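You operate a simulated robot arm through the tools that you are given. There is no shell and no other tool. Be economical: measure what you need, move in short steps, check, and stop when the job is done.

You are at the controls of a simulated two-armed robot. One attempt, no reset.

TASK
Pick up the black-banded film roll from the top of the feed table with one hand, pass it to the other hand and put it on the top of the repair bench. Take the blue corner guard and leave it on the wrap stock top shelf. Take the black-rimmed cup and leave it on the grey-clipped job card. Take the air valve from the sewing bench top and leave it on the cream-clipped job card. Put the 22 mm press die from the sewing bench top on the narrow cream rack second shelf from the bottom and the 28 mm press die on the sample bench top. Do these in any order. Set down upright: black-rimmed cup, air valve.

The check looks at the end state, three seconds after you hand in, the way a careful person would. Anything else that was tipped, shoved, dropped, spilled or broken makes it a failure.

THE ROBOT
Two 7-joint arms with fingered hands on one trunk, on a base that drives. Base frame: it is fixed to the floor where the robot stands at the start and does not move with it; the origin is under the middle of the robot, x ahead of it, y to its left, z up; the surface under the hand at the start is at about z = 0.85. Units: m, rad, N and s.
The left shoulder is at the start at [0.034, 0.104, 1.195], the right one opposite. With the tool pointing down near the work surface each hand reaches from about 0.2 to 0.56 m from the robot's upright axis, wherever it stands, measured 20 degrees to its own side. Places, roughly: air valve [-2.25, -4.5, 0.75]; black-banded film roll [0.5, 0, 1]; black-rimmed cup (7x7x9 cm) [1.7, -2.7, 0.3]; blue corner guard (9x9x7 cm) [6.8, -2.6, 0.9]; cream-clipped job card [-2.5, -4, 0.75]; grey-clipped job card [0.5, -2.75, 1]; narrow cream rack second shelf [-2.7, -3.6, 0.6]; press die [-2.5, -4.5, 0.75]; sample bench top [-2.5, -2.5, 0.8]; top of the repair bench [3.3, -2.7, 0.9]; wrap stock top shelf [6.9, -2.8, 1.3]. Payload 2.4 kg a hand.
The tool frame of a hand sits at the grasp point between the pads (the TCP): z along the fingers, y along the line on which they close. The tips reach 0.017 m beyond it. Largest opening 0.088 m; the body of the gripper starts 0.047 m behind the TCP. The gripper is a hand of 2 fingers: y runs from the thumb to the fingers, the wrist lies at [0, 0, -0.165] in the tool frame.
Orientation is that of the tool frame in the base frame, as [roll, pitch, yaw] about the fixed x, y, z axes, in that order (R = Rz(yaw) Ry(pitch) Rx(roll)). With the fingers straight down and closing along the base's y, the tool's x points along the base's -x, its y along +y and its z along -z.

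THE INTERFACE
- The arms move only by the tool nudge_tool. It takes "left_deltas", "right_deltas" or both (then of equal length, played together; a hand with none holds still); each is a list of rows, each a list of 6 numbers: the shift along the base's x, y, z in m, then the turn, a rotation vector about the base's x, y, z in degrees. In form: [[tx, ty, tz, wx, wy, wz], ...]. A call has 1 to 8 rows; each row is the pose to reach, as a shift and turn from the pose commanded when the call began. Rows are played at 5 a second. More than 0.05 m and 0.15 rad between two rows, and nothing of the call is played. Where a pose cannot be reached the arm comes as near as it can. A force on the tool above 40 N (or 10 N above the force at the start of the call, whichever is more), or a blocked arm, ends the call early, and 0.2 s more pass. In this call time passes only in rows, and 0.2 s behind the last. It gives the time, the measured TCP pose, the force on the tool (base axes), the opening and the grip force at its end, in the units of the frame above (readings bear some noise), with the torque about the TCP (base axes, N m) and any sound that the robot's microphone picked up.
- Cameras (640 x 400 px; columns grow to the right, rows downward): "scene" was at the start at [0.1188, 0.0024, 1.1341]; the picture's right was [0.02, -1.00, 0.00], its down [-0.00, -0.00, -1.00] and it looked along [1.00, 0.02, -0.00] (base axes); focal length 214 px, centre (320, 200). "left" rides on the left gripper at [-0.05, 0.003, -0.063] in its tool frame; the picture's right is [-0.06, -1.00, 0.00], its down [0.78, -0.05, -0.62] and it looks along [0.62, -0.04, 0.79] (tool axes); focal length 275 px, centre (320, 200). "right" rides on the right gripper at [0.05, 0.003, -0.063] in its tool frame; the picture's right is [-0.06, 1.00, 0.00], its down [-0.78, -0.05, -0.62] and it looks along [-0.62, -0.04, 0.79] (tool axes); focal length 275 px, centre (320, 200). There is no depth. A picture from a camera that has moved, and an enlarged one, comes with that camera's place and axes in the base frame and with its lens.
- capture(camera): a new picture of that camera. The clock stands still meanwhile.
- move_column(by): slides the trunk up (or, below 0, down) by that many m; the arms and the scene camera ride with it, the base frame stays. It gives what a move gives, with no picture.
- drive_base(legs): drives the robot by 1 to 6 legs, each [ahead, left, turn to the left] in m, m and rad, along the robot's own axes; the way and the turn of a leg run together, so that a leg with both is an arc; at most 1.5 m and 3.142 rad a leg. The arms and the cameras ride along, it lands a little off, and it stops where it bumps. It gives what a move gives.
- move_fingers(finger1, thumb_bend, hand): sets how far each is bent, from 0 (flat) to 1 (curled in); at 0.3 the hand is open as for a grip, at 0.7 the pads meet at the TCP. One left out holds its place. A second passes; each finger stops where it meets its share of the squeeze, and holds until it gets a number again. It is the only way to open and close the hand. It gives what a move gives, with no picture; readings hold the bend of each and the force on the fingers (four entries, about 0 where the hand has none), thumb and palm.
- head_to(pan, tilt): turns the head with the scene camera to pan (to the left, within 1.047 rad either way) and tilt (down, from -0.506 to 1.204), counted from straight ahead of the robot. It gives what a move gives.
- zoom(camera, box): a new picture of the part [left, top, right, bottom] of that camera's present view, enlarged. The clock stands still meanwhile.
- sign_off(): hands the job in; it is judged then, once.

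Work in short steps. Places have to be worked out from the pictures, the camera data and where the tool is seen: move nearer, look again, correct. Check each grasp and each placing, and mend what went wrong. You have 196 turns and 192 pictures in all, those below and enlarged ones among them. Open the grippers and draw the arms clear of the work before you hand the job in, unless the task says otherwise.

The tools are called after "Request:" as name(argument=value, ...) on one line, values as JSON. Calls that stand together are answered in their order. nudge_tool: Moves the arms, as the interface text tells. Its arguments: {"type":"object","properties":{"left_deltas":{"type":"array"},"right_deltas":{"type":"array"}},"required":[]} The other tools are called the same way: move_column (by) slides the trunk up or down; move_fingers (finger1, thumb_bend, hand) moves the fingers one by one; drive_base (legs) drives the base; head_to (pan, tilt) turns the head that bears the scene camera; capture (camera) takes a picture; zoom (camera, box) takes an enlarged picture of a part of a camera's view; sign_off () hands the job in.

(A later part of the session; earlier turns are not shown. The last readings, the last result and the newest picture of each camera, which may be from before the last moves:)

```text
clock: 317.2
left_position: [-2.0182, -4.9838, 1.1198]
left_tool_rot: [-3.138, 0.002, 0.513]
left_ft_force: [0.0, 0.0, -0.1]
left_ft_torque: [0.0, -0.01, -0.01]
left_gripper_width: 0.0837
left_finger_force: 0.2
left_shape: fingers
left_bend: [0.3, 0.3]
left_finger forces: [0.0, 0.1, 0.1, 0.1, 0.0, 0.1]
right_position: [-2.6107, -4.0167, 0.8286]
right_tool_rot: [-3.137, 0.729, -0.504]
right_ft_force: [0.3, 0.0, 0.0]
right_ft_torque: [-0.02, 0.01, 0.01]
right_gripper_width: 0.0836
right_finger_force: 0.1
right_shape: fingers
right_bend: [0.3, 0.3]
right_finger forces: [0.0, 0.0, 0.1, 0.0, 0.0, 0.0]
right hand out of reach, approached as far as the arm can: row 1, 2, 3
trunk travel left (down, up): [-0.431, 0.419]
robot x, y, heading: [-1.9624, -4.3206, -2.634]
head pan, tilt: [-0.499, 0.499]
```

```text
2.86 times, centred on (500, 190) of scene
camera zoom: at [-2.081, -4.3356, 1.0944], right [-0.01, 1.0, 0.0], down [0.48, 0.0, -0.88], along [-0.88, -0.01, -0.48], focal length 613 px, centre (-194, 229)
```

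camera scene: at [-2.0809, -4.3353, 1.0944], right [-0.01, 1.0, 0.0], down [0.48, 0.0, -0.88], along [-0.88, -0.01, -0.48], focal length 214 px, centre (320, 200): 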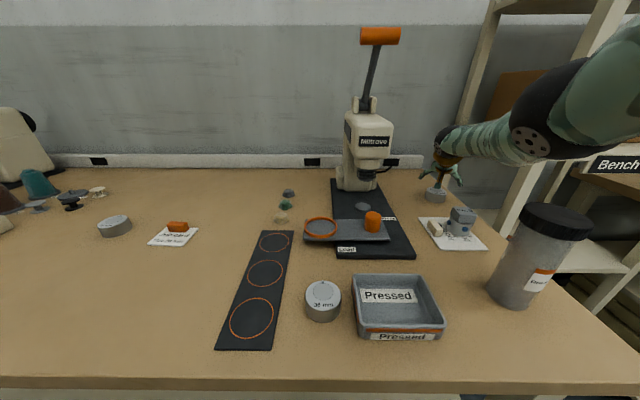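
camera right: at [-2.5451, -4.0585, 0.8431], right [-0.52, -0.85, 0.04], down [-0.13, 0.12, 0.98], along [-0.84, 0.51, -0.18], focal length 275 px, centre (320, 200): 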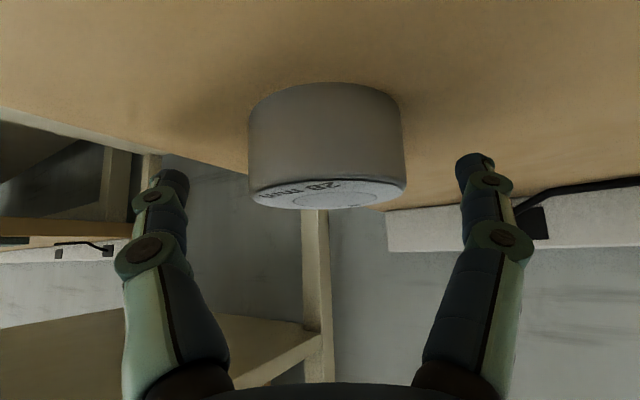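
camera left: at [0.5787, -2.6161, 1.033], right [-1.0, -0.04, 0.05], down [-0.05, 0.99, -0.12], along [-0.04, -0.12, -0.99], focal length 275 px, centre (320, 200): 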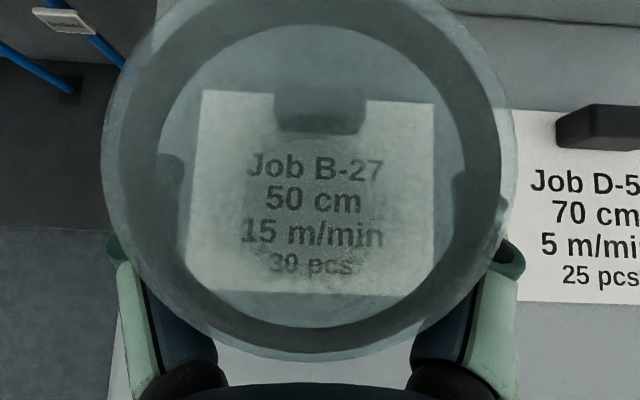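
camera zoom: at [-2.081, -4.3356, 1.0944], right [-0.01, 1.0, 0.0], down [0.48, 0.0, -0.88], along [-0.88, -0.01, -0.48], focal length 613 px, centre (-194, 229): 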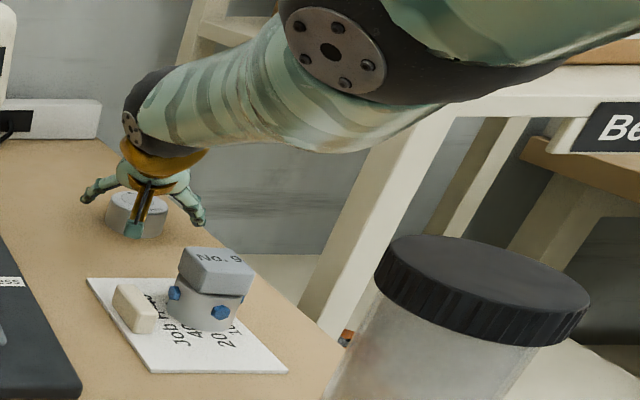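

Slightly out of reach (x fell back 1.4 cm). I raise the hand 3 cm and lower the trunk by the same amount to gain reach.

Request:
nudge_tool(right_deltas=[[0, 0, 0.02, 0, 0, 0], [-0.001, 0, 0.04, 0, 0, 0]])

Request:
move_column(by=-0.038)

Request:
capture(camera="right")

```text
clock: 317.8
left_position: [-2.0156, -4.983, 1.1199]
left_tool_rot: [-3.139, 0.002, 0.514]
left_ft_force: [0.2, 0.1, 1.1]
left_ft_torque: [0.01, 0.0, 0.03]
left_gripper_width: 0.0838
left_finger_force: 0.0
left_shape: fingers
left_bend: [0.3, 0.3]
left_finger forces: [0.0, 0.1, 0.0, 0.0, 0.1, 0.0]
right_position: [-2.6138, -4.0167, 0.8697]
right_tool_rot: [-3.135, 0.729, -0.502]
right_ft_force: [-1.5, -0.8, 0.2]
right_ft_torque: [0.01, 0.01, 0.0]
right_gripper_width: 0.0835
right_finger_force: 0.0
right_shape: fingers
right_bend: [0.3, 0.3]
right_finger forces: [0.1, 0.0, 0.0, 0.0, 0.0, 0.1]
trunk travel left (down, up): [-0.431, 0.419]
robot x, y, heading: [-1.9648, -4.321, -2.631]
head pan, tilt: [-0.499, 0.499]
```

```text
clock: 318.6
left_position: [-2.0166, -4.9826, 1.0836]
left_tool_rot: [-3.141, 0.002, 0.514]
left_ft_force: [-0.1, 0.8, 1.1]
left_ft_torque: [0.01, 0.03, 0.02]
left_gripper_width: 0.0837
left_finger_force: 0.0
left_shape: fingers
left_bend: [0.3, 0.3]
left_finger forces: [0.1, 0.0, 0.1, 0.0, 0.1, 0.0]
right_position: [-2.6131, -4.0164, 0.8322]
right_tool_rot: [-3.138, 0.725, -0.504]
right_ft_force: [0.2, -0.3, 0.0]
right_ft_torque: [0.01, -0.03, 0.01]
right_gripper_width: 0.0837
right_finger_force: 0.1
right_shape: fingers
right_bend: [0.3, 0.3]
right_finger forces: [0.1, 0.0, 0.0, 0.1, 0.1, 0.0]
trunk travel left (down, up): [-0.393, 0.457]
robot x, y, heading: [-1.9567, -4.3216, -2.635]
head pan, tilt: [-0.499, 0.499]
```

```text
51 pictures are left
camera right: at [-2.546, -4.0583, 0.8457], right [-0.53, -0.85, 0.04], down [-0.13, 0.12, 0.98], along [-0.84, 0.51, -0.18], focal length 275 px, centre (320, 200)
```

right: 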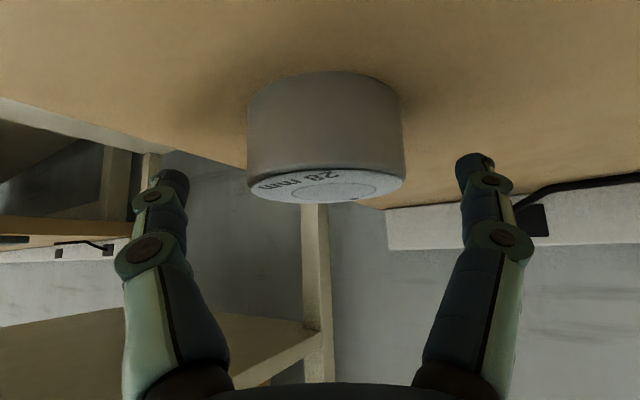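

The die centre is ~1.9 cm beyond the TCP. With the regained reach I advance 1.6 cm and go down 8 mm.

Request:
nudge_tool(right_deltas=[[-0.008, 0.003, -0.002, 0, 0, 0], [-0.016, 0.006, -0.005, 0, 0, 0], [-0.016, 0.006, -0.009, 0, 0, 0]])

Request:
capture(camera="right")

```text
clock: 319.4
left_position: [-2.0168, -4.9834, 1.0818]
left_tool_rot: [-3.139, 0.002, 0.514]
left_ft_force: [0.0, 0.3, -0.3]
left_ft_torque: [0.02, 0.0, 0.03]
left_gripper_width: 0.0836
left_finger_force: 0.0
left_shape: fingers
left_bend: [0.3, 0.3]
left_finger forces: [0.0, 0.0, 0.1, 0.0, 0.0, 0.0]
right_position: [-2.6295, -4.0112, 0.8224]
right_tool_rot: [-3.138, 0.727, -0.502]
right_ft_force: [0.9, 0.2, -0.7]
right_ft_torque: [0.04, 0.01, -0.02]
right_gripper_width: 0.0834
right_finger_force: 0.0
right_shape: fingers
right_bend: [0.3, 0.3]
right_finger forces: [0.0, 0.1, 0.0, 0.0, 0.1, 0.0]
trunk travel left (down, up): [-0.393, 0.457]
robot x, y, heading: [-1.9644, -4.3201, -2.638]
head pan, tilt: [-0.499, 0.499]
```

```text
50 pictures are left
camera right: at [-2.5619, -4.0525, 0.8366], right [-0.52, -0.85, 0.04], down [-0.13, 0.12, 0.98], along [-0.84, 0.51, -0.18], focal length 275 px, centre (320, 200)
```

right: 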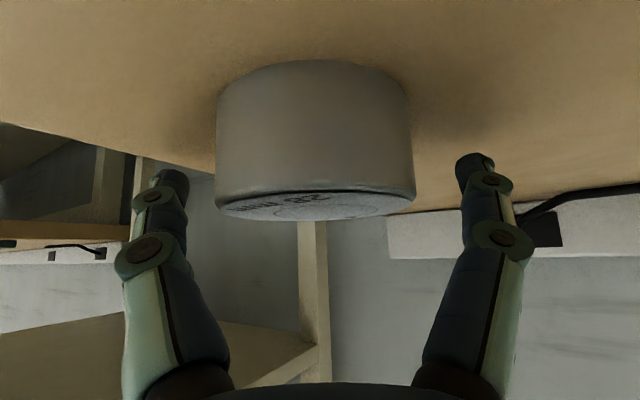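

Die straddled. Close the right hand.

Request:
move_fingers(hand="right", finger1=0.7, thumb_bend=0.7)

Request:
nudge_tool(right_deltas=[[0.005, 0, 0.02, 0, 0, 0], [0.01, 0, 0.05, 0, 0, 0], [0.01, 0, 0.09, 0, 0, 0], [0.01, 0, 0.12, 0, 0, 0]])

Request:
capture(camera="right")

```text
clock: 320.4
left_position: [-2.0178, -4.9846, 1.0822]
left_tool_rot: [-3.139, 0.002, 0.515]
left_ft_force: [-0.4, -0.7, -0.1]
left_ft_torque: [0.05, 0.01, 0.04]
left_gripper_width: 0.0838
left_finger_force: 0.1
left_shape: fingers
left_bend: [0.3, 0.3]
left_finger forces: [0.0, 0.0, 0.0, 0.0, 0.0, 0.0]
right_position: [-2.6304, -4.0109, 0.8209]
right_tool_rot: [-3.135, 0.725, -0.504]
right_ft_force: [0.5, 0.6, -0.7]
right_ft_torque: [0.0, 0.02, -0.05]
right_gripper_width: 0.0315
right_finger_force: 9.3
right_shape: fingers
right_bend: [0.54, 0.63]
right_finger forces: [9.0, 0.1, 0.0, 0.0, 9.8, 0.0]
trunk travel left (down, up): [-0.393, 0.457]
robot x, y, heading: [-1.9648, -4.3197, -2.631]
head pan, tilt: [-0.499, 0.499]
```

```text
clock: 321.4
left_position: [-2.0172, -4.9827, 1.0824]
left_tool_rot: [-3.141, 0.001, 0.511]
left_ft_force: [0.4, -0.8, 0.2]
left_ft_torque: [0.0, 0.02, -0.03]
left_gripper_width: 0.0839
left_finger_force: 0.0
left_shape: fingers
left_bend: [0.3, 0.3]
left_finger forces: [0.0, 0.0, 0.0, 0.0, 0.0, 0.0]
right_position: [-2.6188, -4.0107, 0.9417]
right_tool_rot: [-3.135, 0.726, -0.503]
right_ft_force: [-0.5, 1.3, 0.2]
right_ft_torque: [-0.02, 0.0, 0.01]
right_gripper_width: 0.0001
right_finger_force: 0.0
right_shape: fingers
right_bend: [0.7, 0.7]
right_finger forces: [0.0, 0.1, 0.0, 0.0, 0.0, 0.0]
trunk travel left (down, up): [-0.393, 0.457]
robot x, y, heading: [-1.9608, -4.3262, -2.632]
head pan, tilt: [-0.499, 0.499]
```

```text
49 pictures are left
camera right: at [-2.5517, -4.052, 0.9566], right [-0.52, -0.85, 0.04], down [-0.13, 0.12, 0.98], along [-0.84, 0.51, -0.18], focal length 275 px, centre (320, 200)
```

right: 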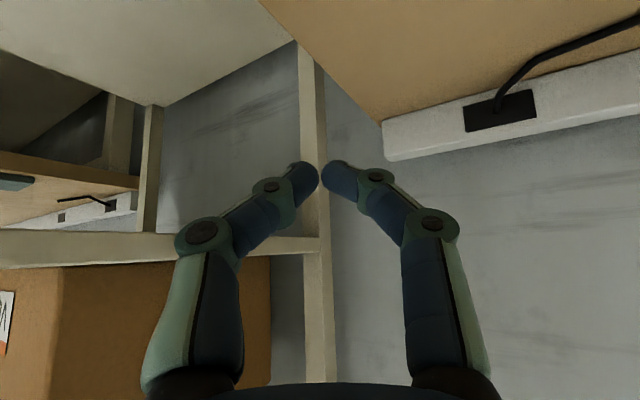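

The grip slipped: the die is smaller (~4.3 cm) and hence nearer than I judged. I look where it is now.

Request:
zoom(camera="scene", box=[390, 150, 550, 270])

```text
3.33 times, centred on (470, 210) of scene
camera zoom: at [-2.0817, -4.3357, 1.0562], right [-0.01, 1.0, 0.0], down [0.48, 0.0, -0.88], along [-0.88, -0.01, -0.48], focal length 715 px, centre (-180, 167)
```

zoom: 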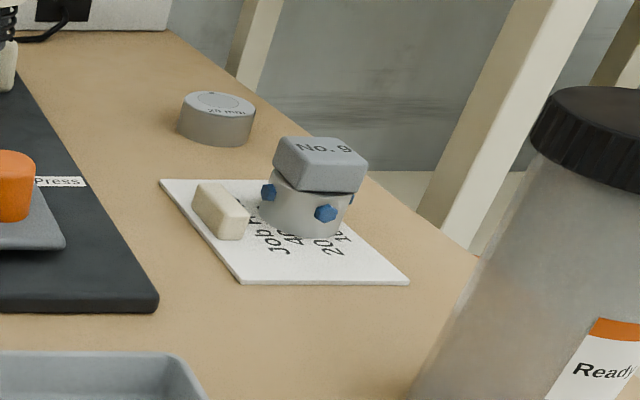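

Die still stands flat, now ≈(-2.599, -4.026). I open, shift back, and descend again with the TCP slightly short of its centre.

Request:
move_fingers(hand="right", finger1=0.3, thumb_bend=0.3)

Request:
nudge_tool(right_deltas=[[0.013, -0.01, -0.01, 0, 0, 0], [0.027, -0.018, -0.04, 0, 0, 0], [0.027, -0.018, -0.075, 0, 0, 0]])

Request:
capture(camera="right")

```text
clock: 322.4
left_position: [-2.0164, -4.9838, 1.083]
left_tool_rot: [-3.14, 0.001, 0.515]
left_ft_force: [-0.3, 0.3, 0.3]
left_ft_torque: [-0.03, -0.04, 0.01]
left_gripper_width: 0.0839
left_finger_force: 0.1
left_shape: fingers
left_bend: [0.3, 0.3]
left_finger forces: [0.0, 0.0, 0.0, 0.0, 0.1, 0.0]
right_position: [-2.6195, -4.0103, 0.9417]
right_tool_rot: [-3.135, 0.728, -0.503]
right_ft_force: [-0.5, -0.9, 0.1]
right_ft_torque: [-0.03, 0.01, -0.01]
right_gripper_width: 0.0838
right_finger_force: 0.0
right_shape: fingers
right_bend: [0.3, 0.3]
right_finger forces: [0.0, 0.0, 0.0, 0.0, 0.0, 0.1]
trunk travel left (down, up): [-0.393, 0.457]
robot x, y, heading: [-1.9604, -4.323, -2.638]
head pan, tilt: [-0.499, 0.499]
```

```text
clock: 323.2
left_position: [-2.0168, -4.9835, 1.0832]
left_tool_rot: [-3.139, 0.001, 0.513]
left_ft_force: [-0.5, -0.3, 0.1]
left_ft_torque: [-0.03, -0.03, -0.02]
left_gripper_width: 0.084
left_finger_force: 0.1
left_shape: fingers
left_bend: [0.3, 0.3]
left_finger forces: [0.0, 0.0, 0.0, 0.0, 0.0, 0.1]
right_position: [-2.5929, -4.0291, 0.8666]
right_tool_rot: [-3.136, 0.727, -0.503]
right_ft_force: [0.5, 0.0, 0.8]
right_ft_torque: [-0.02, -0.01, -0.02]
right_gripper_width: 0.0835
right_finger_force: 0.0
right_shape: fingers
right_bend: [0.3, 0.3]
right_finger forces: [0.0, 0.1, 0.0, 0.1, 0.0, 0.0]
trunk travel left (down, up): [-0.393, 0.457]
robot x, y, heading: [-1.9623, -4.3214, -2.634]
head pan, tilt: [-0.499, 0.499]
```

```text
47 pictures are left
camera right: at [-2.5248, -4.0705, 0.8813], right [-0.52, -0.85, 0.04], down [-0.13, 0.12, 0.98], along [-0.84, 0.51, -0.18], focal length 275 px, centre (320, 200)
```

right: 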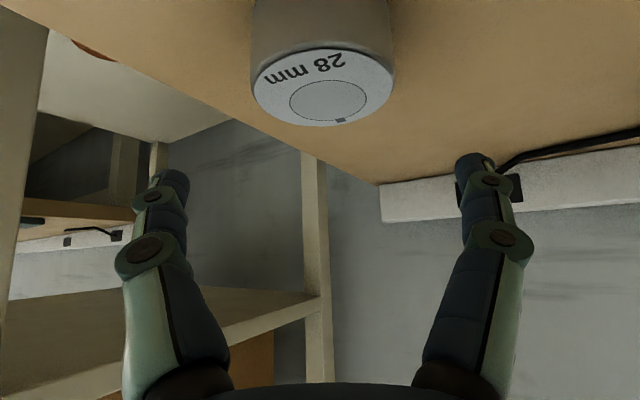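

Measured: die at (-2.600, -4.028), diameter 4.9 cm, top z 0.826. I descend 4.3 cm and close.

Request:
nudge_tool(right_deltas=[[-0.001, 0.001, -0.02, 0, 0, 0], [-0.002, 0.001, -0.035, 0, 0, 0], [-0.002, 0.001, -0.044, 0, 0, 0]])

Request:
move_fingers(hand="right", finger1=0.6, thumb_bend=0.6)

Request:
capture(camera="right")

```text
clock: 324.0
left_position: [-2.0135, -4.9863, 1.082]
left_tool_rot: [-3.138, 0.005, 0.513]
left_ft_force: [0.1, 0.3, -0.3]
left_ft_torque: [-0.03, -0.01, 0.0]
left_gripper_width: 0.0836
left_finger_force: 0.2
left_shape: fingers
left_bend: [0.3, 0.3]
left_finger forces: [0.0, 0.0, 0.0, 0.0, 0.0, 0.0]
right_position: [-2.5959, -4.0261, 0.8357]
right_tool_rot: [-3.139, 0.745, -0.507]
right_ft_force: [-0.8, -0.2, 0.0]
right_ft_torque: [0.0, 0.01, -0.03]
right_gripper_width: 0.0836
right_finger_force: 0.1
right_shape: fingers
right_bend: [0.3, 0.3]
right_finger forces: [0.1, 0.0, 0.0, 0.0, 0.0, 0.1]
trunk travel left (down, up): [-0.393, 0.457]
robot x, y, heading: [-1.9648, -4.319, -2.634]
head pan, tilt: [-0.499, 0.499]
```

```text
clock: 325.0
left_position: [-2.0123, -4.9876, 1.0804]
left_tool_rot: [-3.134, 0.003, 0.512]
left_ft_force: [0.3, 0.1, 0.2]
left_ft_torque: [0.03, -0.04, 0.0]
left_gripper_width: 0.0839
left_finger_force: 0.1
left_shape: fingers
left_bend: [0.3, 0.3]
left_finger forces: [0.0, 0.1, 0.1, 0.0, 0.1, 0.0]
right_position: [-2.5948, -4.0249, 0.8351]
right_tool_rot: [-3.135, 0.748, -0.511]
right_ft_force: [-0.9, 1.2, 1.9]
right_ft_torque: [0.0, 0.03, 0.01]
right_gripper_width: 0.0415
right_finger_force: 5.1
right_shape: fingers
right_bend: [0.48, 0.55]
right_finger forces: [5.3, 0.0, 0.0, 0.0, 5.5, 0.0]
trunk travel left (down, up): [-0.393, 0.457]
robot x, y, heading: [-1.9664, -4.3228, -2.628]
head pan, tilt: [-0.499, 0.499]
```

```text
46 pictures are left
camera right: at [-2.5271, -4.0669, 0.8479], right [-0.53, -0.85, 0.04], down [-0.11, 0.11, 0.99], along [-0.84, 0.52, -0.16], focal length 275 px, centre (320, 200)
```

right: 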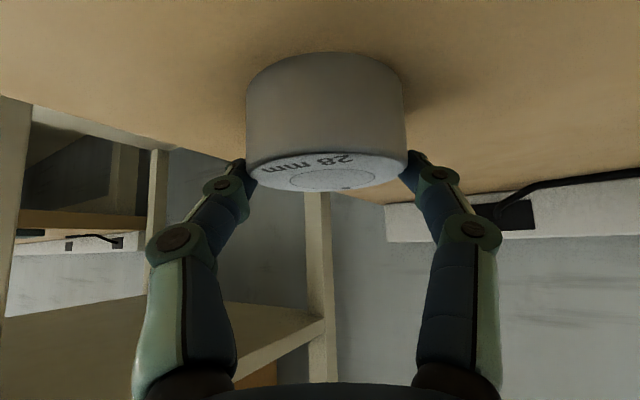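

The hand stopped 1.3 cm high although the tool felt no force; an arm link may be touching something. I check the scene.

Request:
capture(camera="scene")

```text
45 pictures are left
camera scene: at [-2.0778, -4.339, 1.057], right [-0.01, 1.0, 0.0], down [0.48, 0.01, -0.88], along [-0.88, -0.01, -0.48], focal length 214 px, centre (320, 200)
```

scene: 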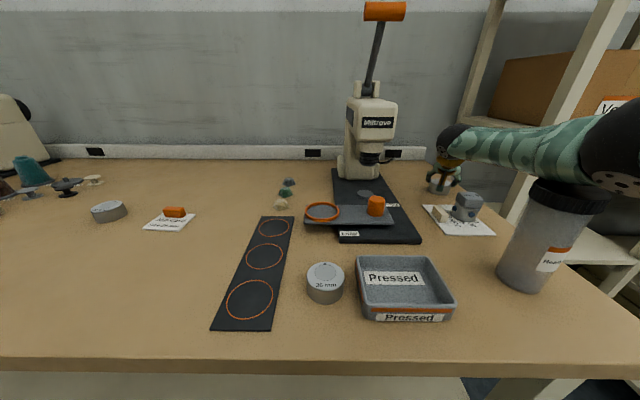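

The forearm is resting on the jar lid. I firm up the grip and lift purely vertically with the trunk.

Request:
move_fingers(hand="right", finger1=0.66, thumb_bend=0.68)

Request:
move_column(by=0.06)

Request:
capture(camera="scene")

Request:
capture(camera="right")

```text
clock: 326.0
left_position: [-2.0127, -4.9861, 1.0805]
left_tool_rot: [-3.136, 0.003, 0.512]
left_ft_force: [-0.6, 0.6, -0.8]
left_ft_torque: [-0.01, 0.01, -0.01]
left_gripper_width: 0.0837
left_finger_force: 0.0
left_shape: fingers
left_bend: [0.3, 0.3]
left_finger forces: [0.1, 0.0, 0.0, 0.0, 0.0, 0.1]
right_position: [-2.5951, -4.0247, 0.8337]
right_tool_rot: [-3.135, 0.745, -0.506]
right_ft_force: [0.6, 1.5, 0.7]
right_ft_torque: [0.01, 0.01, 0.0]
right_gripper_width: 0.0408
right_finger_force: 7.2
right_shape: fingers
right_bend: [0.46, 0.6]
right_finger forces: [6.6, 0.1, 0.0, 0.0, 7.9, 0.0]
trunk travel left (down, up): [-0.393, 0.457]
robot x, y, heading: [-1.9653, -4.319, -2.634]
head pan, tilt: [-0.499, 0.499]
```

```text
clock: 327.0
left_position: [-2.0172, -4.9844, 1.1429]
left_tool_rot: [-3.139, 0.0, 0.512]
left_ft_force: [0.2, 0.6, 0.8]
left_ft_torque: [0.02, -0.01, -0.02]
left_gripper_width: 0.0837
left_finger_force: 0.1
left_shape: fingers
left_bend: [0.3, 0.3]
left_finger forces: [0.1, 0.0, 0.1, 0.1, 0.0, 0.0]
right_position: [-2.5938, -4.0277, 0.882]
right_tool_rot: [-3.135, 0.727, -0.501]
right_ft_force: [0.2, 0.1, -2.5]
right_ft_torque: [0.0, -0.05, 0.0]
right_gripper_width: 0.0408
right_finger_force: 7.1
right_shape: fingers
right_bend: [0.45, 0.6]
right_finger forces: [7.0, 0.1, 0.0, 0.1, 7.0, 0.1]
trunk travel left (down, up): [-0.453, 0.397]
robot x, y, heading: [-1.9637, -4.3161, -2.635]
head pan, tilt: [-0.499, 0.499]
```

```text
44 pictures are left
camera scene: at [-2.0808, -4.335, 1.1164], right [-0.01, 1.0, 0.0], down [0.48, 0.0, -0.88], along [-0.88, -0.01, -0.48], focal length 214 px, centre (320, 200)
```

scene: 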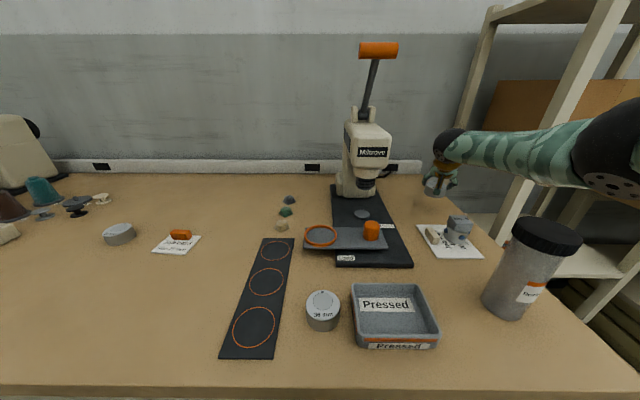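

```text
43 pictures are left
camera right: at [-2.5269, -4.0695, 0.8966], right [-0.52, -0.85, 0.04], down [-0.13, 0.12, 0.98], along [-0.84, 0.51, -0.18], focal length 275 px, centre (320, 200)
```

right: 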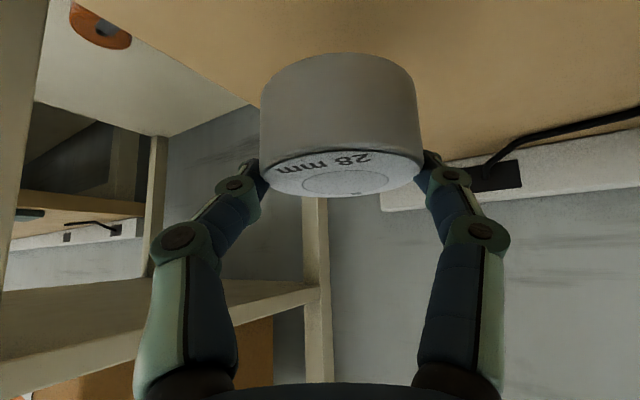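

The die is held and the jar still stands in place. I raise 0.15 m and retreat straight in +x (away from the rack).

Request:
move_column(by=0.15)

Request:
drive_base(legs=[[-0.39, 0.22, 0]])

Request:
capture(camera="scene")

```text
clock: 328.7
left_position: [-2.0169, -4.9818, 1.2921]
left_tool_rot: [3.141, 0.003, 0.51]
left_ft_force: [-0.1, 0.2, 0.3]
left_ft_torque: [0.02, -0.03, 0.01]
left_gripper_width: 0.0835
left_finger_force: 0.0
left_shape: fingers
left_bend: [0.3, 0.3]
left_finger forces: [0.0, 0.0, 0.0, 0.1, 0.0, 0.1]
right_position: [-2.5952, -4.0274, 1.0317]
right_tool_rot: [-3.135, 0.725, -0.502]
right_ft_force: [-0.7, -0.2, -3.8]
right_ft_torque: [0.01, -0.02, 0.02]
right_gripper_width: 0.0409
right_finger_force: 7.0
right_shape: fingers
right_bend: [0.45, 0.6]
right_finger forces: [7.2, 0.0, 0.0, 0.0, 7.0, 0.1]
trunk travel left (down, up): [-0.603, 0.247]
robot x, y, heading: [-1.9603, -4.3176, -2.632]
head pan, tilt: [-0.499, 0.499]
```

```text
clock: 331.4
left_position: [-1.5713, -4.9854, 1.293]
left_tool_rot: [3.141, 0.003, 0.508]
left_ft_force: [-1.1, 0.9, -0.2]
left_ft_torque: [0.04, -0.01, -0.01]
left_gripper_width: 0.0838
left_finger_force: 0.1
left_shape: fingers
left_bend: [0.3, 0.3]
left_finger forces: [0.0, 0.2, 0.0, 0.0, 0.1, 0.0]
right_position: [-2.1464, -4.029, 1.034]
right_tool_rot: [-3.138, 0.726, -0.507]
right_ft_force: [0.5, 0.2, -3.2]
right_ft_torque: [-0.03, 0.01, -0.01]
right_gripper_width: 0.0411
right_finger_force: 6.9
right_shape: fingers
right_bend: [0.45, 0.6]
right_finger forces: [7.0, 0.1, 0.1, 0.0, 7.0, 0.0]
trunk travel left (down, up): [-0.603, 0.247]
robot x, y, heading: [-1.5149, -4.3286, -2.638]
head pan, tilt: [-0.499, 0.499]
```

```text
42 pictures are left
camera scene: at [-1.6318, -4.3361, 1.2673], right [-0.01, 1.0, 0.0], down [0.48, 0.0, -0.88], along [-0.88, -0.01, -0.48], focal length 214 px, centre (320, 200)
```

scene: 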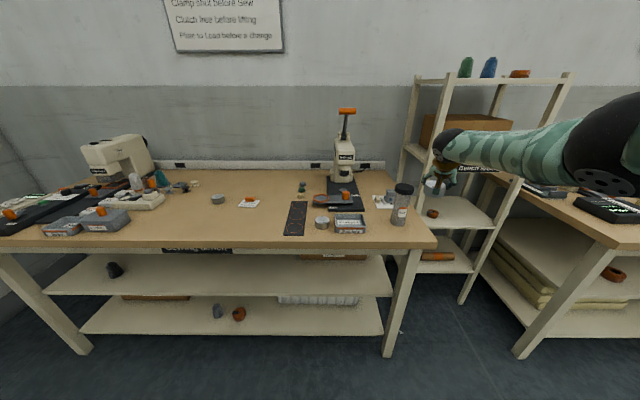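

Now to the sample bench: turn right 0.5 rad to face the wall and strafe right.

Request:
drive_base(legs=[[0, 0, -0.505], [0, -1.2, 0]])

Request:
head_to(pan=-0.2, tilt=0.5)

Request:
capture(camera="scene")

```text
clock: 339.0
left_position: [-1.8852, -3.6699, 1.294]
left_tool_rot: [3.141, 0.003, -0.007]
left_ft_force: [0.0, 0.3, 0.4]
left_ft_torque: [0.02, 0.02, -0.02]
left_gripper_width: 0.0836
left_finger_force: 0.0
left_shape: fingers
left_bend: [0.3, 0.3]
left_finger forces: [0.1, 0.1, 0.0, 0.1, 0.0, 0.0]
right_position: [-1.9172, -2.5518, 1.0327]
right_tool_rot: [-3.137, 0.727, -1.022]
right_ft_force: [0.3, -0.1, -3.3]
right_ft_torque: [-0.03, -0.04, 0.02]
right_gripper_width: 0.0409
right_finger_force: 6.6
right_shape: fingers
right_bend: [0.45, 0.6]
right_finger forces: [7.0, 0.0, 0.0, 0.0, 7.0, 0.0]
trunk travel left (down, up): [-0.603, 0.247]
robot x, y, heading: [-1.5124, -3.1186, 3.138]
head pan, tilt: [-0.499, 0.499]
```

```text
clock: 339.8
left_position: [-1.8855, -3.6687, 1.2929]
left_tool_rot: [3.14, 0.004, -0.006]
left_ft_force: [0.0, 0.3, 0.2]
left_ft_torque: [0.0, 0.0, -0.01]
left_gripper_width: 0.0839
left_finger_force: 0.1
left_shape: fingers
left_bend: [0.3, 0.3]
left_finger forces: [0.1, 0.0, 0.0, 0.0, 0.1, 0.0]
right_position: [-1.916, -2.5532, 1.0336]
right_tool_rot: [-3.137, 0.726, -1.022]
right_ft_force: [0.2, -0.4, -3.1]
right_ft_torque: [0.02, -0.02, -0.03]
right_gripper_width: 0.041
right_finger_force: 6.7
right_shape: fingers
right_bend: [0.45, 0.6]
right_finger forces: [7.0, 0.1, 0.0, 0.0, 7.0, 0.0]
trunk travel left (down, up): [-0.603, 0.247]
robot x, y, heading: [-1.5151, -3.1173, 3.137]
head pan, tilt: [-0.201, 0.499]
```

```text
41 pictures are left
camera scene: at [-1.629, -3.1003, 1.2673], right [0.21, 0.98, 0.0], down [0.47, -0.1, -0.88], along [-0.86, 0.18, -0.48], focal length 214 px, centre (320, 200)
```

scene: 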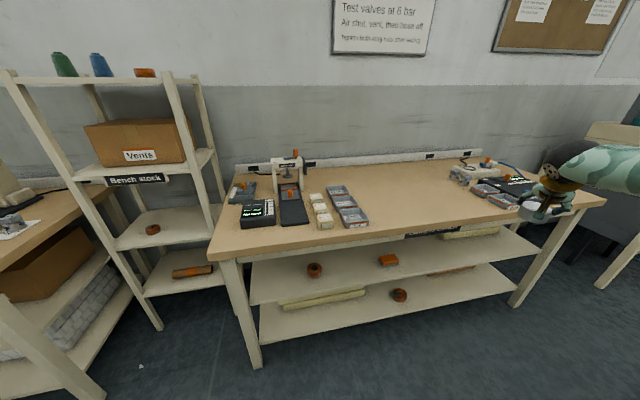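

The sample bench has a large free middle. I drive to it and bring the die over ≈(-2.30, -2.52).

Request:
drive_base(legs=[[0.24, -0.3, 0]])

Request:
nudge_tool(right_deltas=[[-0.018, -0.036, 0, 0, 0, 0], [-0.036, -0.072, 0, 0, 0, 0], [-0.054, -0.108, 0, 0, 0, 0], [-0.072, -0.144, 0, 0, 0, 0], [-0.09, -0.18, 0, 0, 0, 0], [-0.108, -0.216, -0.02, 0, 0, 0], [-0.13, -0.25, -0.04, 0, 0, 0]])

Request:
capture(camera="scene")

```text
clock: 342.2
left_position: [-2.1246, -3.3617, 1.2928]
left_tool_rot: [3.141, 0.003, -0.011]
left_ft_force: [0.4, 0.2, -0.5]
left_ft_torque: [-0.03, 0.02, 0.0]
left_gripper_width: 0.0839
left_finger_force: 0.0
left_shape: fingers
left_bend: [0.3, 0.3]
left_finger forces: [0.1, 0.0, 0.1, 0.1, 0.0, 0.0]
right_position: [-2.1535, -2.2475, 1.0316]
right_tool_rot: [-3.136, 0.727, -1.023]
right_ft_force: [0.1, -0.5, -3.5]
right_ft_torque: [-0.01, -0.01, -0.02]
right_gripper_width: 0.0409
right_finger_force: 7.1
right_shape: fingers
right_bend: [0.45, 0.6]
right_finger forces: [7.0, 0.1, 0.0, 0.0, 7.0, 0.1]
trunk travel left (down, up): [-0.603, 0.247]
robot x, y, heading: [-1.751, -2.8186, 3.134]
head pan, tilt: [-0.201, 0.499]
```

```text
clock: 343.8
left_position: [-2.1244, -3.3648, 1.2927]
left_tool_rot: [-3.139, 0.004, -0.011]
left_ft_force: [0.5, 0.1, 0.5]
left_ft_torque: [-0.04, -0.01, 0.01]
left_gripper_width: 0.0836
left_finger_force: 0.1
left_shape: fingers
left_bend: [0.3, 0.3]
left_finger forces: [0.1, 0.1, 0.1, 0.0, 0.0, 0.1]
right_position: [-2.2779, -2.4989, 0.995]
right_tool_rot: [-3.136, 0.729, -1.024]
right_ft_force: [-0.3, -0.7, -2.5]
right_ft_torque: [-0.01, -0.02, 0.02]
right_gripper_width: 0.0409
right_finger_force: 7.0
right_shape: fingers
right_bend: [0.45, 0.61]
right_finger forces: [7.3, 0.0, 0.1, 0.1, 7.1, 0.0]
right hand out of reach, approached as far as the arm can: row 7
trunk travel left (down, up): [-0.603, 0.247]
robot x, y, heading: [-1.7482, -2.815, 3.132]
head pan, tilt: [-0.201, 0.499]
```

```text
40 pictures are left
camera scene: at [-1.8673, -2.7963, 1.2672], right [0.21, 0.98, 0.0], down [0.47, -0.1, -0.88], along [-0.86, 0.19, -0.48], focal length 214 px, centre (320, 200)
```

scene: 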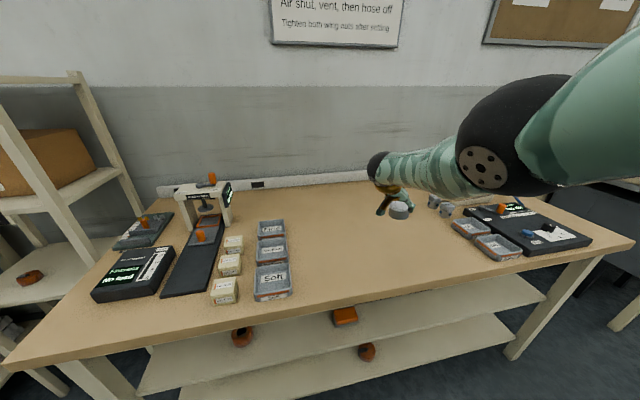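

Directly below is free bench. I lower with the trunk to ~6 cm above and check the height.

Request:
move_column(by=-0.09)

Request:
zoom(camera="scene", box=[320, 140, 520, 300])

```text
clock: 345.0
left_position: [-2.124, -3.3638, 1.203]
left_tool_rot: [-3.139, 0.004, -0.011]
left_ft_force: [0.4, 0.1, -0.1]
left_ft_torque: [0.0, -0.02, 0.0]
left_gripper_width: 0.0836
left_finger_force: 0.1
left_shape: fingers
left_bend: [0.3, 0.3]
left_finger forces: [0.0, 0.0, 0.0, 0.1, 0.0, 0.0]
right_position: [-2.2783, -2.4966, 0.9057]
right_tool_rot: [-3.135, 0.726, -1.023]
right_ft_force: [0.4, -0.1, -3.7]
right_ft_torque: [-0.02, 0.0, 0.0]
right_gripper_width: 0.0409
right_finger_force: 7.5
right_shape: fingers
right_bend: [0.45, 0.61]
right_finger forces: [7.2, 0.0, 0.1, 0.0, 7.1, 0.1]
trunk travel left (down, up): [-0.513, 0.337]
robot x, y, heading: [-1.7509, -2.8151, 3.127]
head pan, tilt: [-0.201, 0.499]
```

```text
2.50 times, centred on (420, 220) of scene
camera zoom: at [-1.8678, -2.7954, 1.177], right [0.21, 0.98, 0.0], down [0.47, -0.1, -0.88], along [-0.86, 0.18, -0.48], focal length 536 px, centre (70, 150)
```

zoom: 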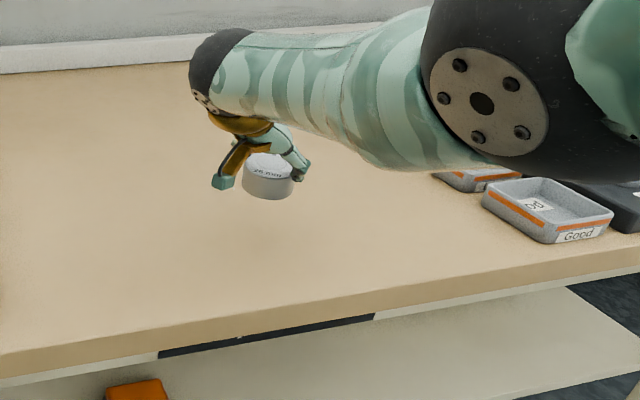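

Clear. Lower further in steps, watching the force.

Request:
move_column(by=-0.04)

Request:
move_column(by=-0.015)

Request:
move_column(by=-0.008)

Request:
zoom(camera="scene", box=[320, 140, 520, 300])

```text
clock: 345.9
left_position: [-2.1237, -3.3633, 1.163]
left_tool_rot: [-3.141, 0.007, -0.01]
left_ft_force: [0.4, 0.3, -1.1]
left_ft_torque: [0.0, -0.02, 0.0]
left_gripper_width: 0.0836
left_finger_force: 0.1
left_shape: fingers
left_bend: [0.3, 0.3]
left_finger forces: [0.2, 0.1, 0.1, 0.1, 0.0, 0.0]
right_position: [-2.2786, -2.4966, 0.8662]
right_tool_rot: [-3.135, 0.727, -1.023]
right_ft_force: [0.1, -0.2, -2.8]
right_ft_torque: [0.0, 0.0, -0.02]
right_gripper_width: 0.0409
right_finger_force: 7.4
right_shape: fingers
right_bend: [0.45, 0.61]
right_finger forces: [7.1, 0.0, 0.0, 0.0, 6.9, 0.0]
trunk travel left (down, up): [-0.473, 0.377]
robot x, y, heading: [-1.7509, -2.8158, 3.132]
head pan, tilt: [-0.201, 0.499]
```

```text
clock: 346.5
left_position: [-2.125, -3.3616, 1.1491]
left_tool_rot: [-3.141, 0.004, -0.009]
left_ft_force: [0.1, -0.5, -0.3]
left_ft_torque: [-0.01, 0.0, -0.01]
left_gripper_width: 0.084
left_finger_force: 0.1
left_shape: fingers
left_bend: [0.3, 0.3]
left_finger forces: [0.1, 0.0, 0.0, 0.0, 0.1, 0.1]
right_position: [-2.2802, -2.4975, 0.8509]
right_tool_rot: [-3.136, 0.726, -1.022]
right_ft_force: [-0.5, 0.0, -2.6]
right_ft_torque: [0.02, -0.06, 0.02]
right_gripper_width: 0.0407
right_finger_force: 7.0
right_shape: fingers
right_bend: [0.45, 0.61]
right_finger forces: [7.1, 0.0, 0.0, 0.0, 7.0, 0.0]
trunk travel left (down, up): [-0.458, 0.392]
robot x, y, heading: [-1.7491, -2.8131, 3.132]
head pan, tilt: [-0.201, 0.499]
```

```text
clock: 347.1
left_position: [-2.1244, -3.3628, 1.1405]
left_tool_rot: [-3.142, 0.005, -0.01]
left_ft_force: [-0.3, 0.1, -0.5]
left_ft_torque: [0.01, 0.0, 0.01]
left_gripper_width: 0.0837
left_finger_force: 0.0
left_shape: fingers
left_bend: [0.3, 0.3]
left_finger forces: [0.0, 0.1, 0.0, 0.1, 0.0, 0.0]
right_position: [-2.2785, -2.4975, 0.8433]
right_tool_rot: [-3.137, 0.725, -1.022]
right_ft_force: [0.1, -1.0, -3.4]
right_ft_torque: [-0.02, -0.06, 0.01]
right_gripper_width: 0.0412
right_finger_force: 7.2
right_shape: fingers
right_bend: [0.45, 0.61]
right_finger forces: [7.1, 0.1, 0.0, 0.0, 7.0, 0.1]
trunk travel left (down, up): [-0.45, 0.4]
robot x, y, heading: [-1.7531, -2.8155, 3.134]
head pan, tilt: [-0.201, 0.499]
```

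```text
2.50 times, centred on (420, 220) of scene
camera zoom: at [-1.8689, -2.7954, 1.1135], right [0.21, 0.98, 0.0], down [0.47, -0.1, -0.88], along [-0.86, 0.18, -0.48], focal length 536 px, centre (70, 150)
```

zoom: 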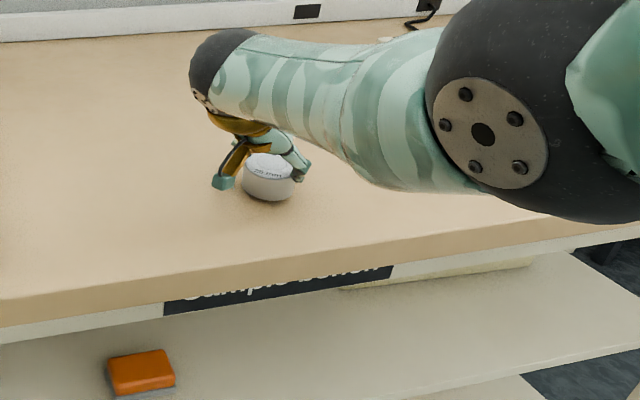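

Almost touching; continue in 4 mm steps.

Request:
move_column(by=-0.005)

Request:
move_column(by=-0.004)

Request:
move_column(by=-0.003)

```text
clock: 347.6
left_position: [-2.1247, -3.364, 1.1356]
left_tool_rot: [-3.141, 0.004, -0.01]
left_ft_force: [-0.6, 0.0, -0.3]
left_ft_torque: [0.01, -0.01, 0.0]
left_gripper_width: 0.0836
left_finger_force: 0.1
left_shape: fingers
left_bend: [0.3, 0.3]
left_finger forces: [0.0, 0.0, 0.2, 0.0, 0.1, 0.0]
right_position: [-2.2795, -2.4977, 0.8378]
right_tool_rot: [-3.136, 0.725, -1.024]
right_ft_force: [0.1, 0.4, -3.2]
right_ft_torque: [0.01, -0.01, -0.01]
right_gripper_width: 0.0409
right_finger_force: 7.5
right_shape: fingers
right_bend: [0.45, 0.61]
right_finger forces: [7.1, 0.1, 0.0, 0.1, 7.0, 0.0]
trunk travel left (down, up): [-0.445, 0.405]
robot x, y, heading: [-1.7483, -2.8169, 3.13]
head pan, tilt: [-0.201, 0.499]
```

```text
clock: 348.1
left_position: [-2.1232, -3.3632, 1.1298]
left_tool_rot: [3.141, 0.006, -0.01]
left_ft_force: [0.1, 0.5, -0.5]
left_ft_torque: [-0.02, -0.01, 0.01]
left_gripper_width: 0.0837
left_finger_force: 0.1
left_shape: fingers
left_bend: [0.3, 0.3]
left_finger forces: [0.0, 0.0, 0.0, 0.0, 0.1, 0.0]
right_position: [-2.2796, -2.4974, 0.8341]
right_tool_rot: [-3.136, 0.727, -1.021]
right_ft_force: [0.0, -0.5, 1.1]
right_ft_torque: [0.0, 0.03, 0.03]
right_gripper_width: 0.0409
right_finger_force: 7.3
right_shape: fingers
right_bend: [0.45, 0.61]
right_finger forces: [7.1, 0.0, 0.0, 0.1, 7.4, 0.0]
trunk travel left (down, up): [-0.441, 0.409]
robot x, y, heading: [-1.7475, -2.8157, 3.128]
head pan, tilt: [-0.201, 0.499]
```

```text
clock: 348.7
left_position: [-2.1234, -3.3632, 1.1282]
left_tool_rot: [-3.139, 0.005, -0.01]
left_ft_force: [0.2, 0.5, 0.9]
left_ft_torque: [-0.01, 0.03, -0.01]
left_gripper_width: 0.0839
left_finger_force: 0.0
left_shape: fingers
left_bend: [0.3, 0.3]
left_finger forces: [0.0, 0.0, 0.0, 0.1, 0.0, 0.0]
right_position: [-2.2787, -2.4977, 0.8317]
right_tool_rot: [-3.139, 0.73, -1.025]
right_ft_force: [0.5, 0.6, 9.8]
right_ft_torque: [0.07, 0.06, -0.05]
right_gripper_width: 0.041
right_finger_force: 7.6
right_shape: fingers
right_bend: [0.45, 0.61]
right_finger forces: [7.2, 0.1, 0.0, 0.0, 8.1, 0.0]
trunk travel left (down, up): [-0.438, 0.412]
robot x, y, heading: [-1.7542, -2.8176, 3.128]
head pan, tilt: [-0.201, 0.499]
```

Die is on the bench. Release and lift the trunk.

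Request:
move_fingers(hand="right", finger1=0.3, thumb_bend=0.3)

Request:
move_column(by=0.22)

Request:
capture(camera="scene")

```text
clock: 349.7
left_position: [-2.1249, -3.3637, 1.1279]
left_tool_rot: [3.141, 0.004, -0.011]
left_ft_force: [-0.3, -0.1, 0.7]
left_ft_torque: [0.0, 0.02, 0.01]
left_gripper_width: 0.0838
left_finger_force: 0.0
left_shape: fingers
left_bend: [0.3, 0.3]
left_finger forces: [0.1, 0.0, 0.0, 0.0, 0.0, 0.0]
right_position: [-2.279, -2.4971, 0.8309]
right_tool_rot: [-3.135, 0.726, -1.021]
right_ft_force: [-0.1, 0.3, 0.6]
right_ft_torque: [-0.02, 0.01, -0.02]
right_gripper_width: 0.0835
right_finger_force: 0.1
right_shape: fingers
right_bend: [0.3, 0.3]
right_finger forces: [0.0, 0.0, 0.0, 0.0, 0.0, 0.1]
trunk travel left (down, up): [-0.438, 0.412]
robot x, y, heading: [-1.7501, -2.8175, 3.128]
head pan, tilt: [-0.201, 0.499]
```

```text
clock: 352.0
left_position: [-2.1244, -3.3625, 1.3485]
left_tool_rot: [3.141, 0.003, -0.01]
left_ft_force: [0.7, 0.1, 0.8]
left_ft_torque: [0.0, -0.01, 0.0]
left_gripper_width: 0.0834
left_finger_force: 0.0
left_shape: fingers
left_bend: [0.3, 0.3]
left_finger forces: [0.0, 0.1, 0.1, 0.0, 0.0, 0.0]
right_position: [-2.278, -2.4968, 1.0489]
right_tool_rot: [-3.138, 0.726, -1.024]
right_ft_force: [-0.1, -0.5, 0.6]
right_ft_torque: [0.0, 0.01, 0.02]
right_gripper_width: 0.0837
right_finger_force: 0.1
right_shape: fingers
right_bend: [0.3, 0.3]
right_finger forces: [0.0, 0.1, 0.0, 0.1, 0.0, 0.1]
trunk travel left (down, up): [-0.658, 0.192]
robot x, y, heading: [-1.7471, -2.8143, 3.13]
head pan, tilt: [-0.201, 0.499]
```

```text
37 pictures are left
camera scene: at [-1.8665, -2.7957, 1.3223], right [0.21, 0.98, 0.0], down [0.47, -0.1, -0.88], along [-0.86, 0.18, -0.48], focal length 214 px, centre (320, 200)
```

scene: 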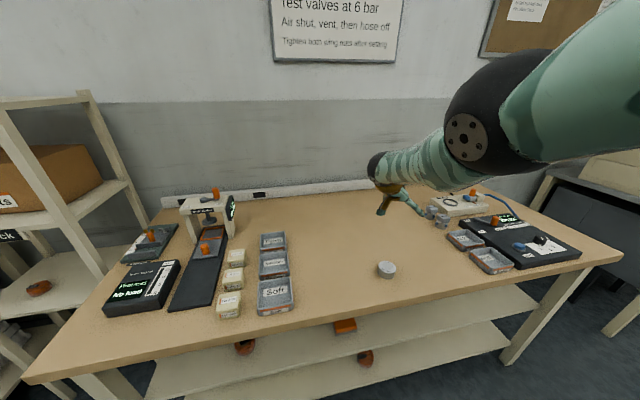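

28 mm die is on the sample bench, nothing disturbed. Next the 22 mm die: back up, un-yaw the right hand, and strafe back left.

Request:
drive_base(legs=[[-0.3, 0, 0]])

Request:
nudge_tool(right_deltas=[[0.005, -0.025, 0, 0, 0, 7.3], [0.01, -0.05, 0, 0, 0, 14.6], [0.015, -0.075, 0, 0, 0, 22], [0.02, -0.1, 0, 0, 0, 29.3], [0.025, -0.125, 0, 0, 0, 36.6], [0.03, -0.15, 0, 0, 0, 44], [0.035, -0.175, 0, 0, 0, 51.3], [0.04, -0.2, 0, 0, 0, 58.6]])

Request:
drive_base(legs=[[0, 1.0, 0], [0, 1.03, 0]])

Request:
move_column(by=-0.2)

Request:
head_to(pan=0.0, tilt=0.5)

Request:
capture(camera="scene")

```text
clock: 354.0
left_position: [-1.8188, -3.3664, 1.3489]
left_tool_rot: [3.141, 0.006, -0.008]
left_ft_force: [-0.2, 0.2, -0.3]
left_ft_torque: [-0.01, -0.02, -0.03]
left_gripper_width: 0.0838
left_finger_force: 0.0
left_shape: fingers
left_bend: [0.3, 0.3]
left_finger forces: [0.0, 0.1, 0.0, 0.0, 0.0, 0.0]
right_position: [-1.978, -2.5025, 1.0511]
right_tool_rot: [-3.138, 0.725, -1.021]
right_ft_force: [-0.5, 1.1, -0.5]
right_ft_torque: [0.01, 0.01, 0.0]
right_gripper_width: 0.0834
right_finger_force: 0.1
right_shape: fingers
right_bend: [0.3, 0.3]
right_finger forces: [0.0, 0.1, 0.0, 0.0, 0.0, 0.1]
trunk travel left (down, up): [-0.658, 0.192]
robot x, y, heading: [-1.4538, -2.8144, 3.134]
head pan, tilt: [-0.201, 0.499]
```

```text
clock: 355.8
left_position: [-1.8198, -3.3677, 1.3462]
left_tool_rot: [-3.141, 0.004, -0.007]
left_ft_force: [0.4, 0.0, 0.5]
left_ft_torque: [-0.02, 0.02, 0.01]
left_gripper_width: 0.0836
left_finger_force: 0.0
left_shape: fingers
left_bend: [0.3, 0.3]
left_finger forces: [0.0, 0.1, 0.0, 0.1, 0.0, 0.0]
right_position: [-1.9371, -2.7017, 1.051]
right_tool_rot: [-3.136, 0.726, 0.004]
right_ft_force: [0.3, 0.0, -1.7]
right_ft_torque: [-0.04, 0.02, -0.03]
right_gripper_width: 0.0838
right_finger_force: 0.1
right_shape: fingers
right_bend: [0.3, 0.3]
right_finger forces: [0.0, 0.1, 0.0, 0.0, 0.0, 0.0]
trunk travel left (down, up): [-0.658, 0.192]
robot x, y, heading: [-1.4448, -2.8179, 3.134]
head pan, tilt: [-0.201, 0.499]
```

```text
clock: 365.9
left_position: [-1.8506, -5.3886, 1.3471]
left_tool_rot: [3.141, 0.004, -0.021]
left_ft_force: [0.3, 0.8, -0.1]
left_ft_torque: [0.02, 0.01, 0.0]
left_gripper_width: 0.084
left_finger_force: 0.1
left_shape: fingers
left_bend: [0.3, 0.3]
left_finger forces: [0.0, 0.0, 0.1, 0.1, 0.0, 0.0]
right_position: [-1.9599, -4.7222, 1.0508]
right_tool_rot: [-3.135, 0.725, -0.008]
right_ft_force: [-0.2, -0.6, 0.4]
right_ft_torque: [0.02, 0.0, 0.01]
right_gripper_width: 0.0836
right_finger_force: 0.0
right_shape: fingers
right_bend: [0.3, 0.3]
right_finger forces: [0.0, 0.0, 0.0, 0.0, 0.0, 0.1]
trunk travel left (down, up): [-0.658, 0.192]
robot x, y, heading: [-1.4736, -4.845, 3.122]
head pan, tilt: [-0.201, 0.499]
```

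```text
clock: 368.1
left_position: [-1.8503, -5.388, 1.1488]
left_tool_rot: [-3.14, 0.005, -0.019]
left_ft_force: [0.3, 0.0, 0.2]
left_ft_torque: [-0.02, 0.01, 0.02]
left_gripper_width: 0.0838
left_finger_force: 0.0
left_shape: fingers
left_bend: [0.3, 0.3]
left_finger forces: [0.1, 0.0, 0.0, 0.1, 0.1, 0.0]
right_position: [-1.9605, -4.7213, 0.8501]
right_tool_rot: [-3.135, 0.725, -0.008]
right_ft_force: [0.4, -0.1, 0.7]
right_ft_torque: [0.02, 0.01, 0.02]
right_gripper_width: 0.0835
right_finger_force: 0.1
right_shape: fingers
right_bend: [0.3, 0.3]
right_finger forces: [0.1, 0.0, 0.0, 0.1, 0.1, 0.1]
trunk travel left (down, up): [-0.458, 0.392]
robot x, y, heading: [-1.4748, -4.8444, 3.123]
head pan, tilt: [-0.201, 0.499]
```

```text
clock: 368.8
left_position: [-1.8501, -5.389, 1.1478]
left_tool_rot: [-3.141, 0.003, -0.02]
left_ft_force: [0.4, 0.8, -0.2]
left_ft_torque: [-0.02, -0.01, -0.01]
left_gripper_width: 0.084
left_finger_force: 0.1
left_shape: fingers
left_bend: [0.3, 0.3]
left_finger forces: [0.0, 0.0, 0.0, 0.1, 0.0, 0.0]
right_position: [-1.9605, -4.7215, 0.85]
right_tool_rot: [-3.138, 0.726, -0.009]
right_ft_force: [-0.6, -0.5, 0.7]
right_ft_torque: [-0.01, -0.01, 0.02]
right_gripper_width: 0.0836
right_finger_force: 0.2
right_shape: fingers
right_bend: [0.3, 0.3]
right_finger forces: [0.0, 0.0, 0.0, 0.1, 0.0, 0.0]
trunk travel left (down, up): [-0.458, 0.392]
robot x, y, heading: [-1.4739, -4.8416, 3.122]
head pan, tilt: [0.0, 0.499]
```

```text
36 pictures are left
camera scene: at [-1.5928, -4.8411, 1.1216], right [0.02, 1.0, 0.0], down [0.48, -0.01, -0.88], along [-0.88, 0.02, -0.48], focal length 214 px, centre (320, 200)
```

scene: 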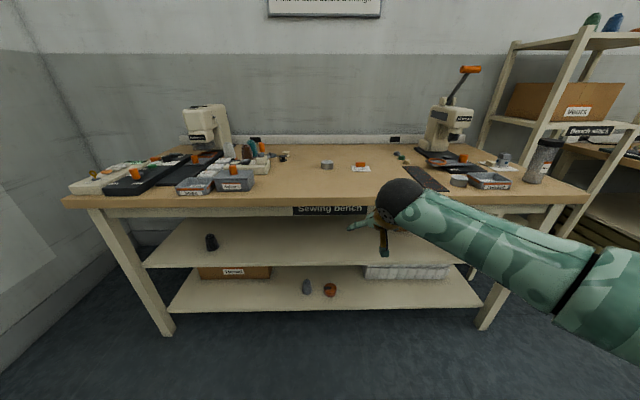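

I raise slightly, then drive ahead 0.33 and left 7 cm so the hand comes in line with the 22 mm die (≈(-2.47, -4.79)).

Request:
move_column(by=0.09)

Request:
drive_base(legs=[[0.33, 0.07, 0.018]])

Request:
capture(camera="scene")

Request:
capture(camera="right")

```text
clock: 370.1
left_position: [-1.85, -5.3881, 1.2386]
left_tool_rot: [3.141, 0.003, -0.018]
left_ft_force: [0.0, -0.1, 0.1]
left_ft_torque: [0.01, 0.0, 0.02]
left_gripper_width: 0.0838
left_finger_force: 0.0
left_shape: fingers
left_bend: [0.3, 0.3]
left_finger forces: [0.0, 0.0, 0.1, 0.0, 0.0, 0.0]
right_position: [-1.9599, -4.7222, 0.94]
right_tool_rot: [-3.137, 0.728, -0.008]
right_ft_force: [-0.2, 0.4, 0.0]
right_ft_torque: [-0.02, 0.01, 0.0]
right_gripper_width: 0.0836
right_finger_force: 0.1
right_shape: fingers
right_bend: [0.3, 0.3]
right_finger forces: [0.1, 0.0, 0.0, 0.1, 0.0, 0.0]
trunk travel left (down, up): [-0.548, 0.302]
robot x, y, heading: [-1.4718, -4.8442, 3.125]
head pan, tilt: [0.0, 0.499]
```

```text
clock: 372.3
left_position: [-2.1768, -5.4599, 1.2361]
left_tool_rot: [3.141, 0.001, -0.004]
left_ft_force: [0.3, 0.0, 0.1]
left_ft_torque: [0.03, -0.02, 0.0]
left_gripper_width: 0.0839
left_finger_force: 0.0
left_shape: fingers
left_bend: [0.3, 0.3]
left_finger forces: [0.0, 0.0, 0.0, 0.0, 0.0, 0.0]
right_position: [-2.2971, -4.795, 0.9407]
right_tool_rot: [-3.135, 0.727, 0.007]
right_ft_force: [-0.2, -0.7, 0.1]
right_ft_torque: [0.04, -0.01, 0.01]
right_gripper_width: 0.0833
right_finger_force: 0.1
right_shape: fingers
right_bend: [0.3, 0.3]
right_finger forces: [0.0, 0.0, 0.1, 0.0, 0.0, 0.0]
trunk travel left (down, up): [-0.548, 0.302]
robot x, y, heading: [-1.8053, -4.9125, 3.139]
head pan, tilt: [0.0, 0.499]
```

```text
35 pictures are left
camera scene: at [-1.9266, -4.9084, 1.212], right [0.0, 1.0, 0.0], down [0.48, 0.0, -0.88], along [-0.88, 0.0, -0.48], focal length 214 px, centre (320, 200)
```

scene: 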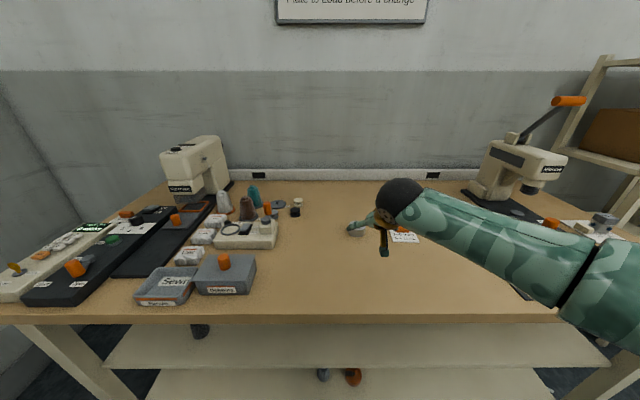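

```text
34 pictures are left
camera right: at [-2.2179, -4.798, 0.9543], right [-0.04, -1.0, 0.04], down [-0.18, 0.04, 0.98], along [-0.98, 0.04, -0.18], focal length 275 px, centre (320, 200)
```

right: 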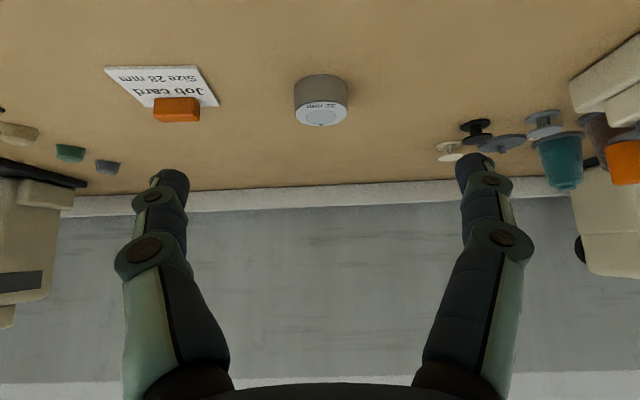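

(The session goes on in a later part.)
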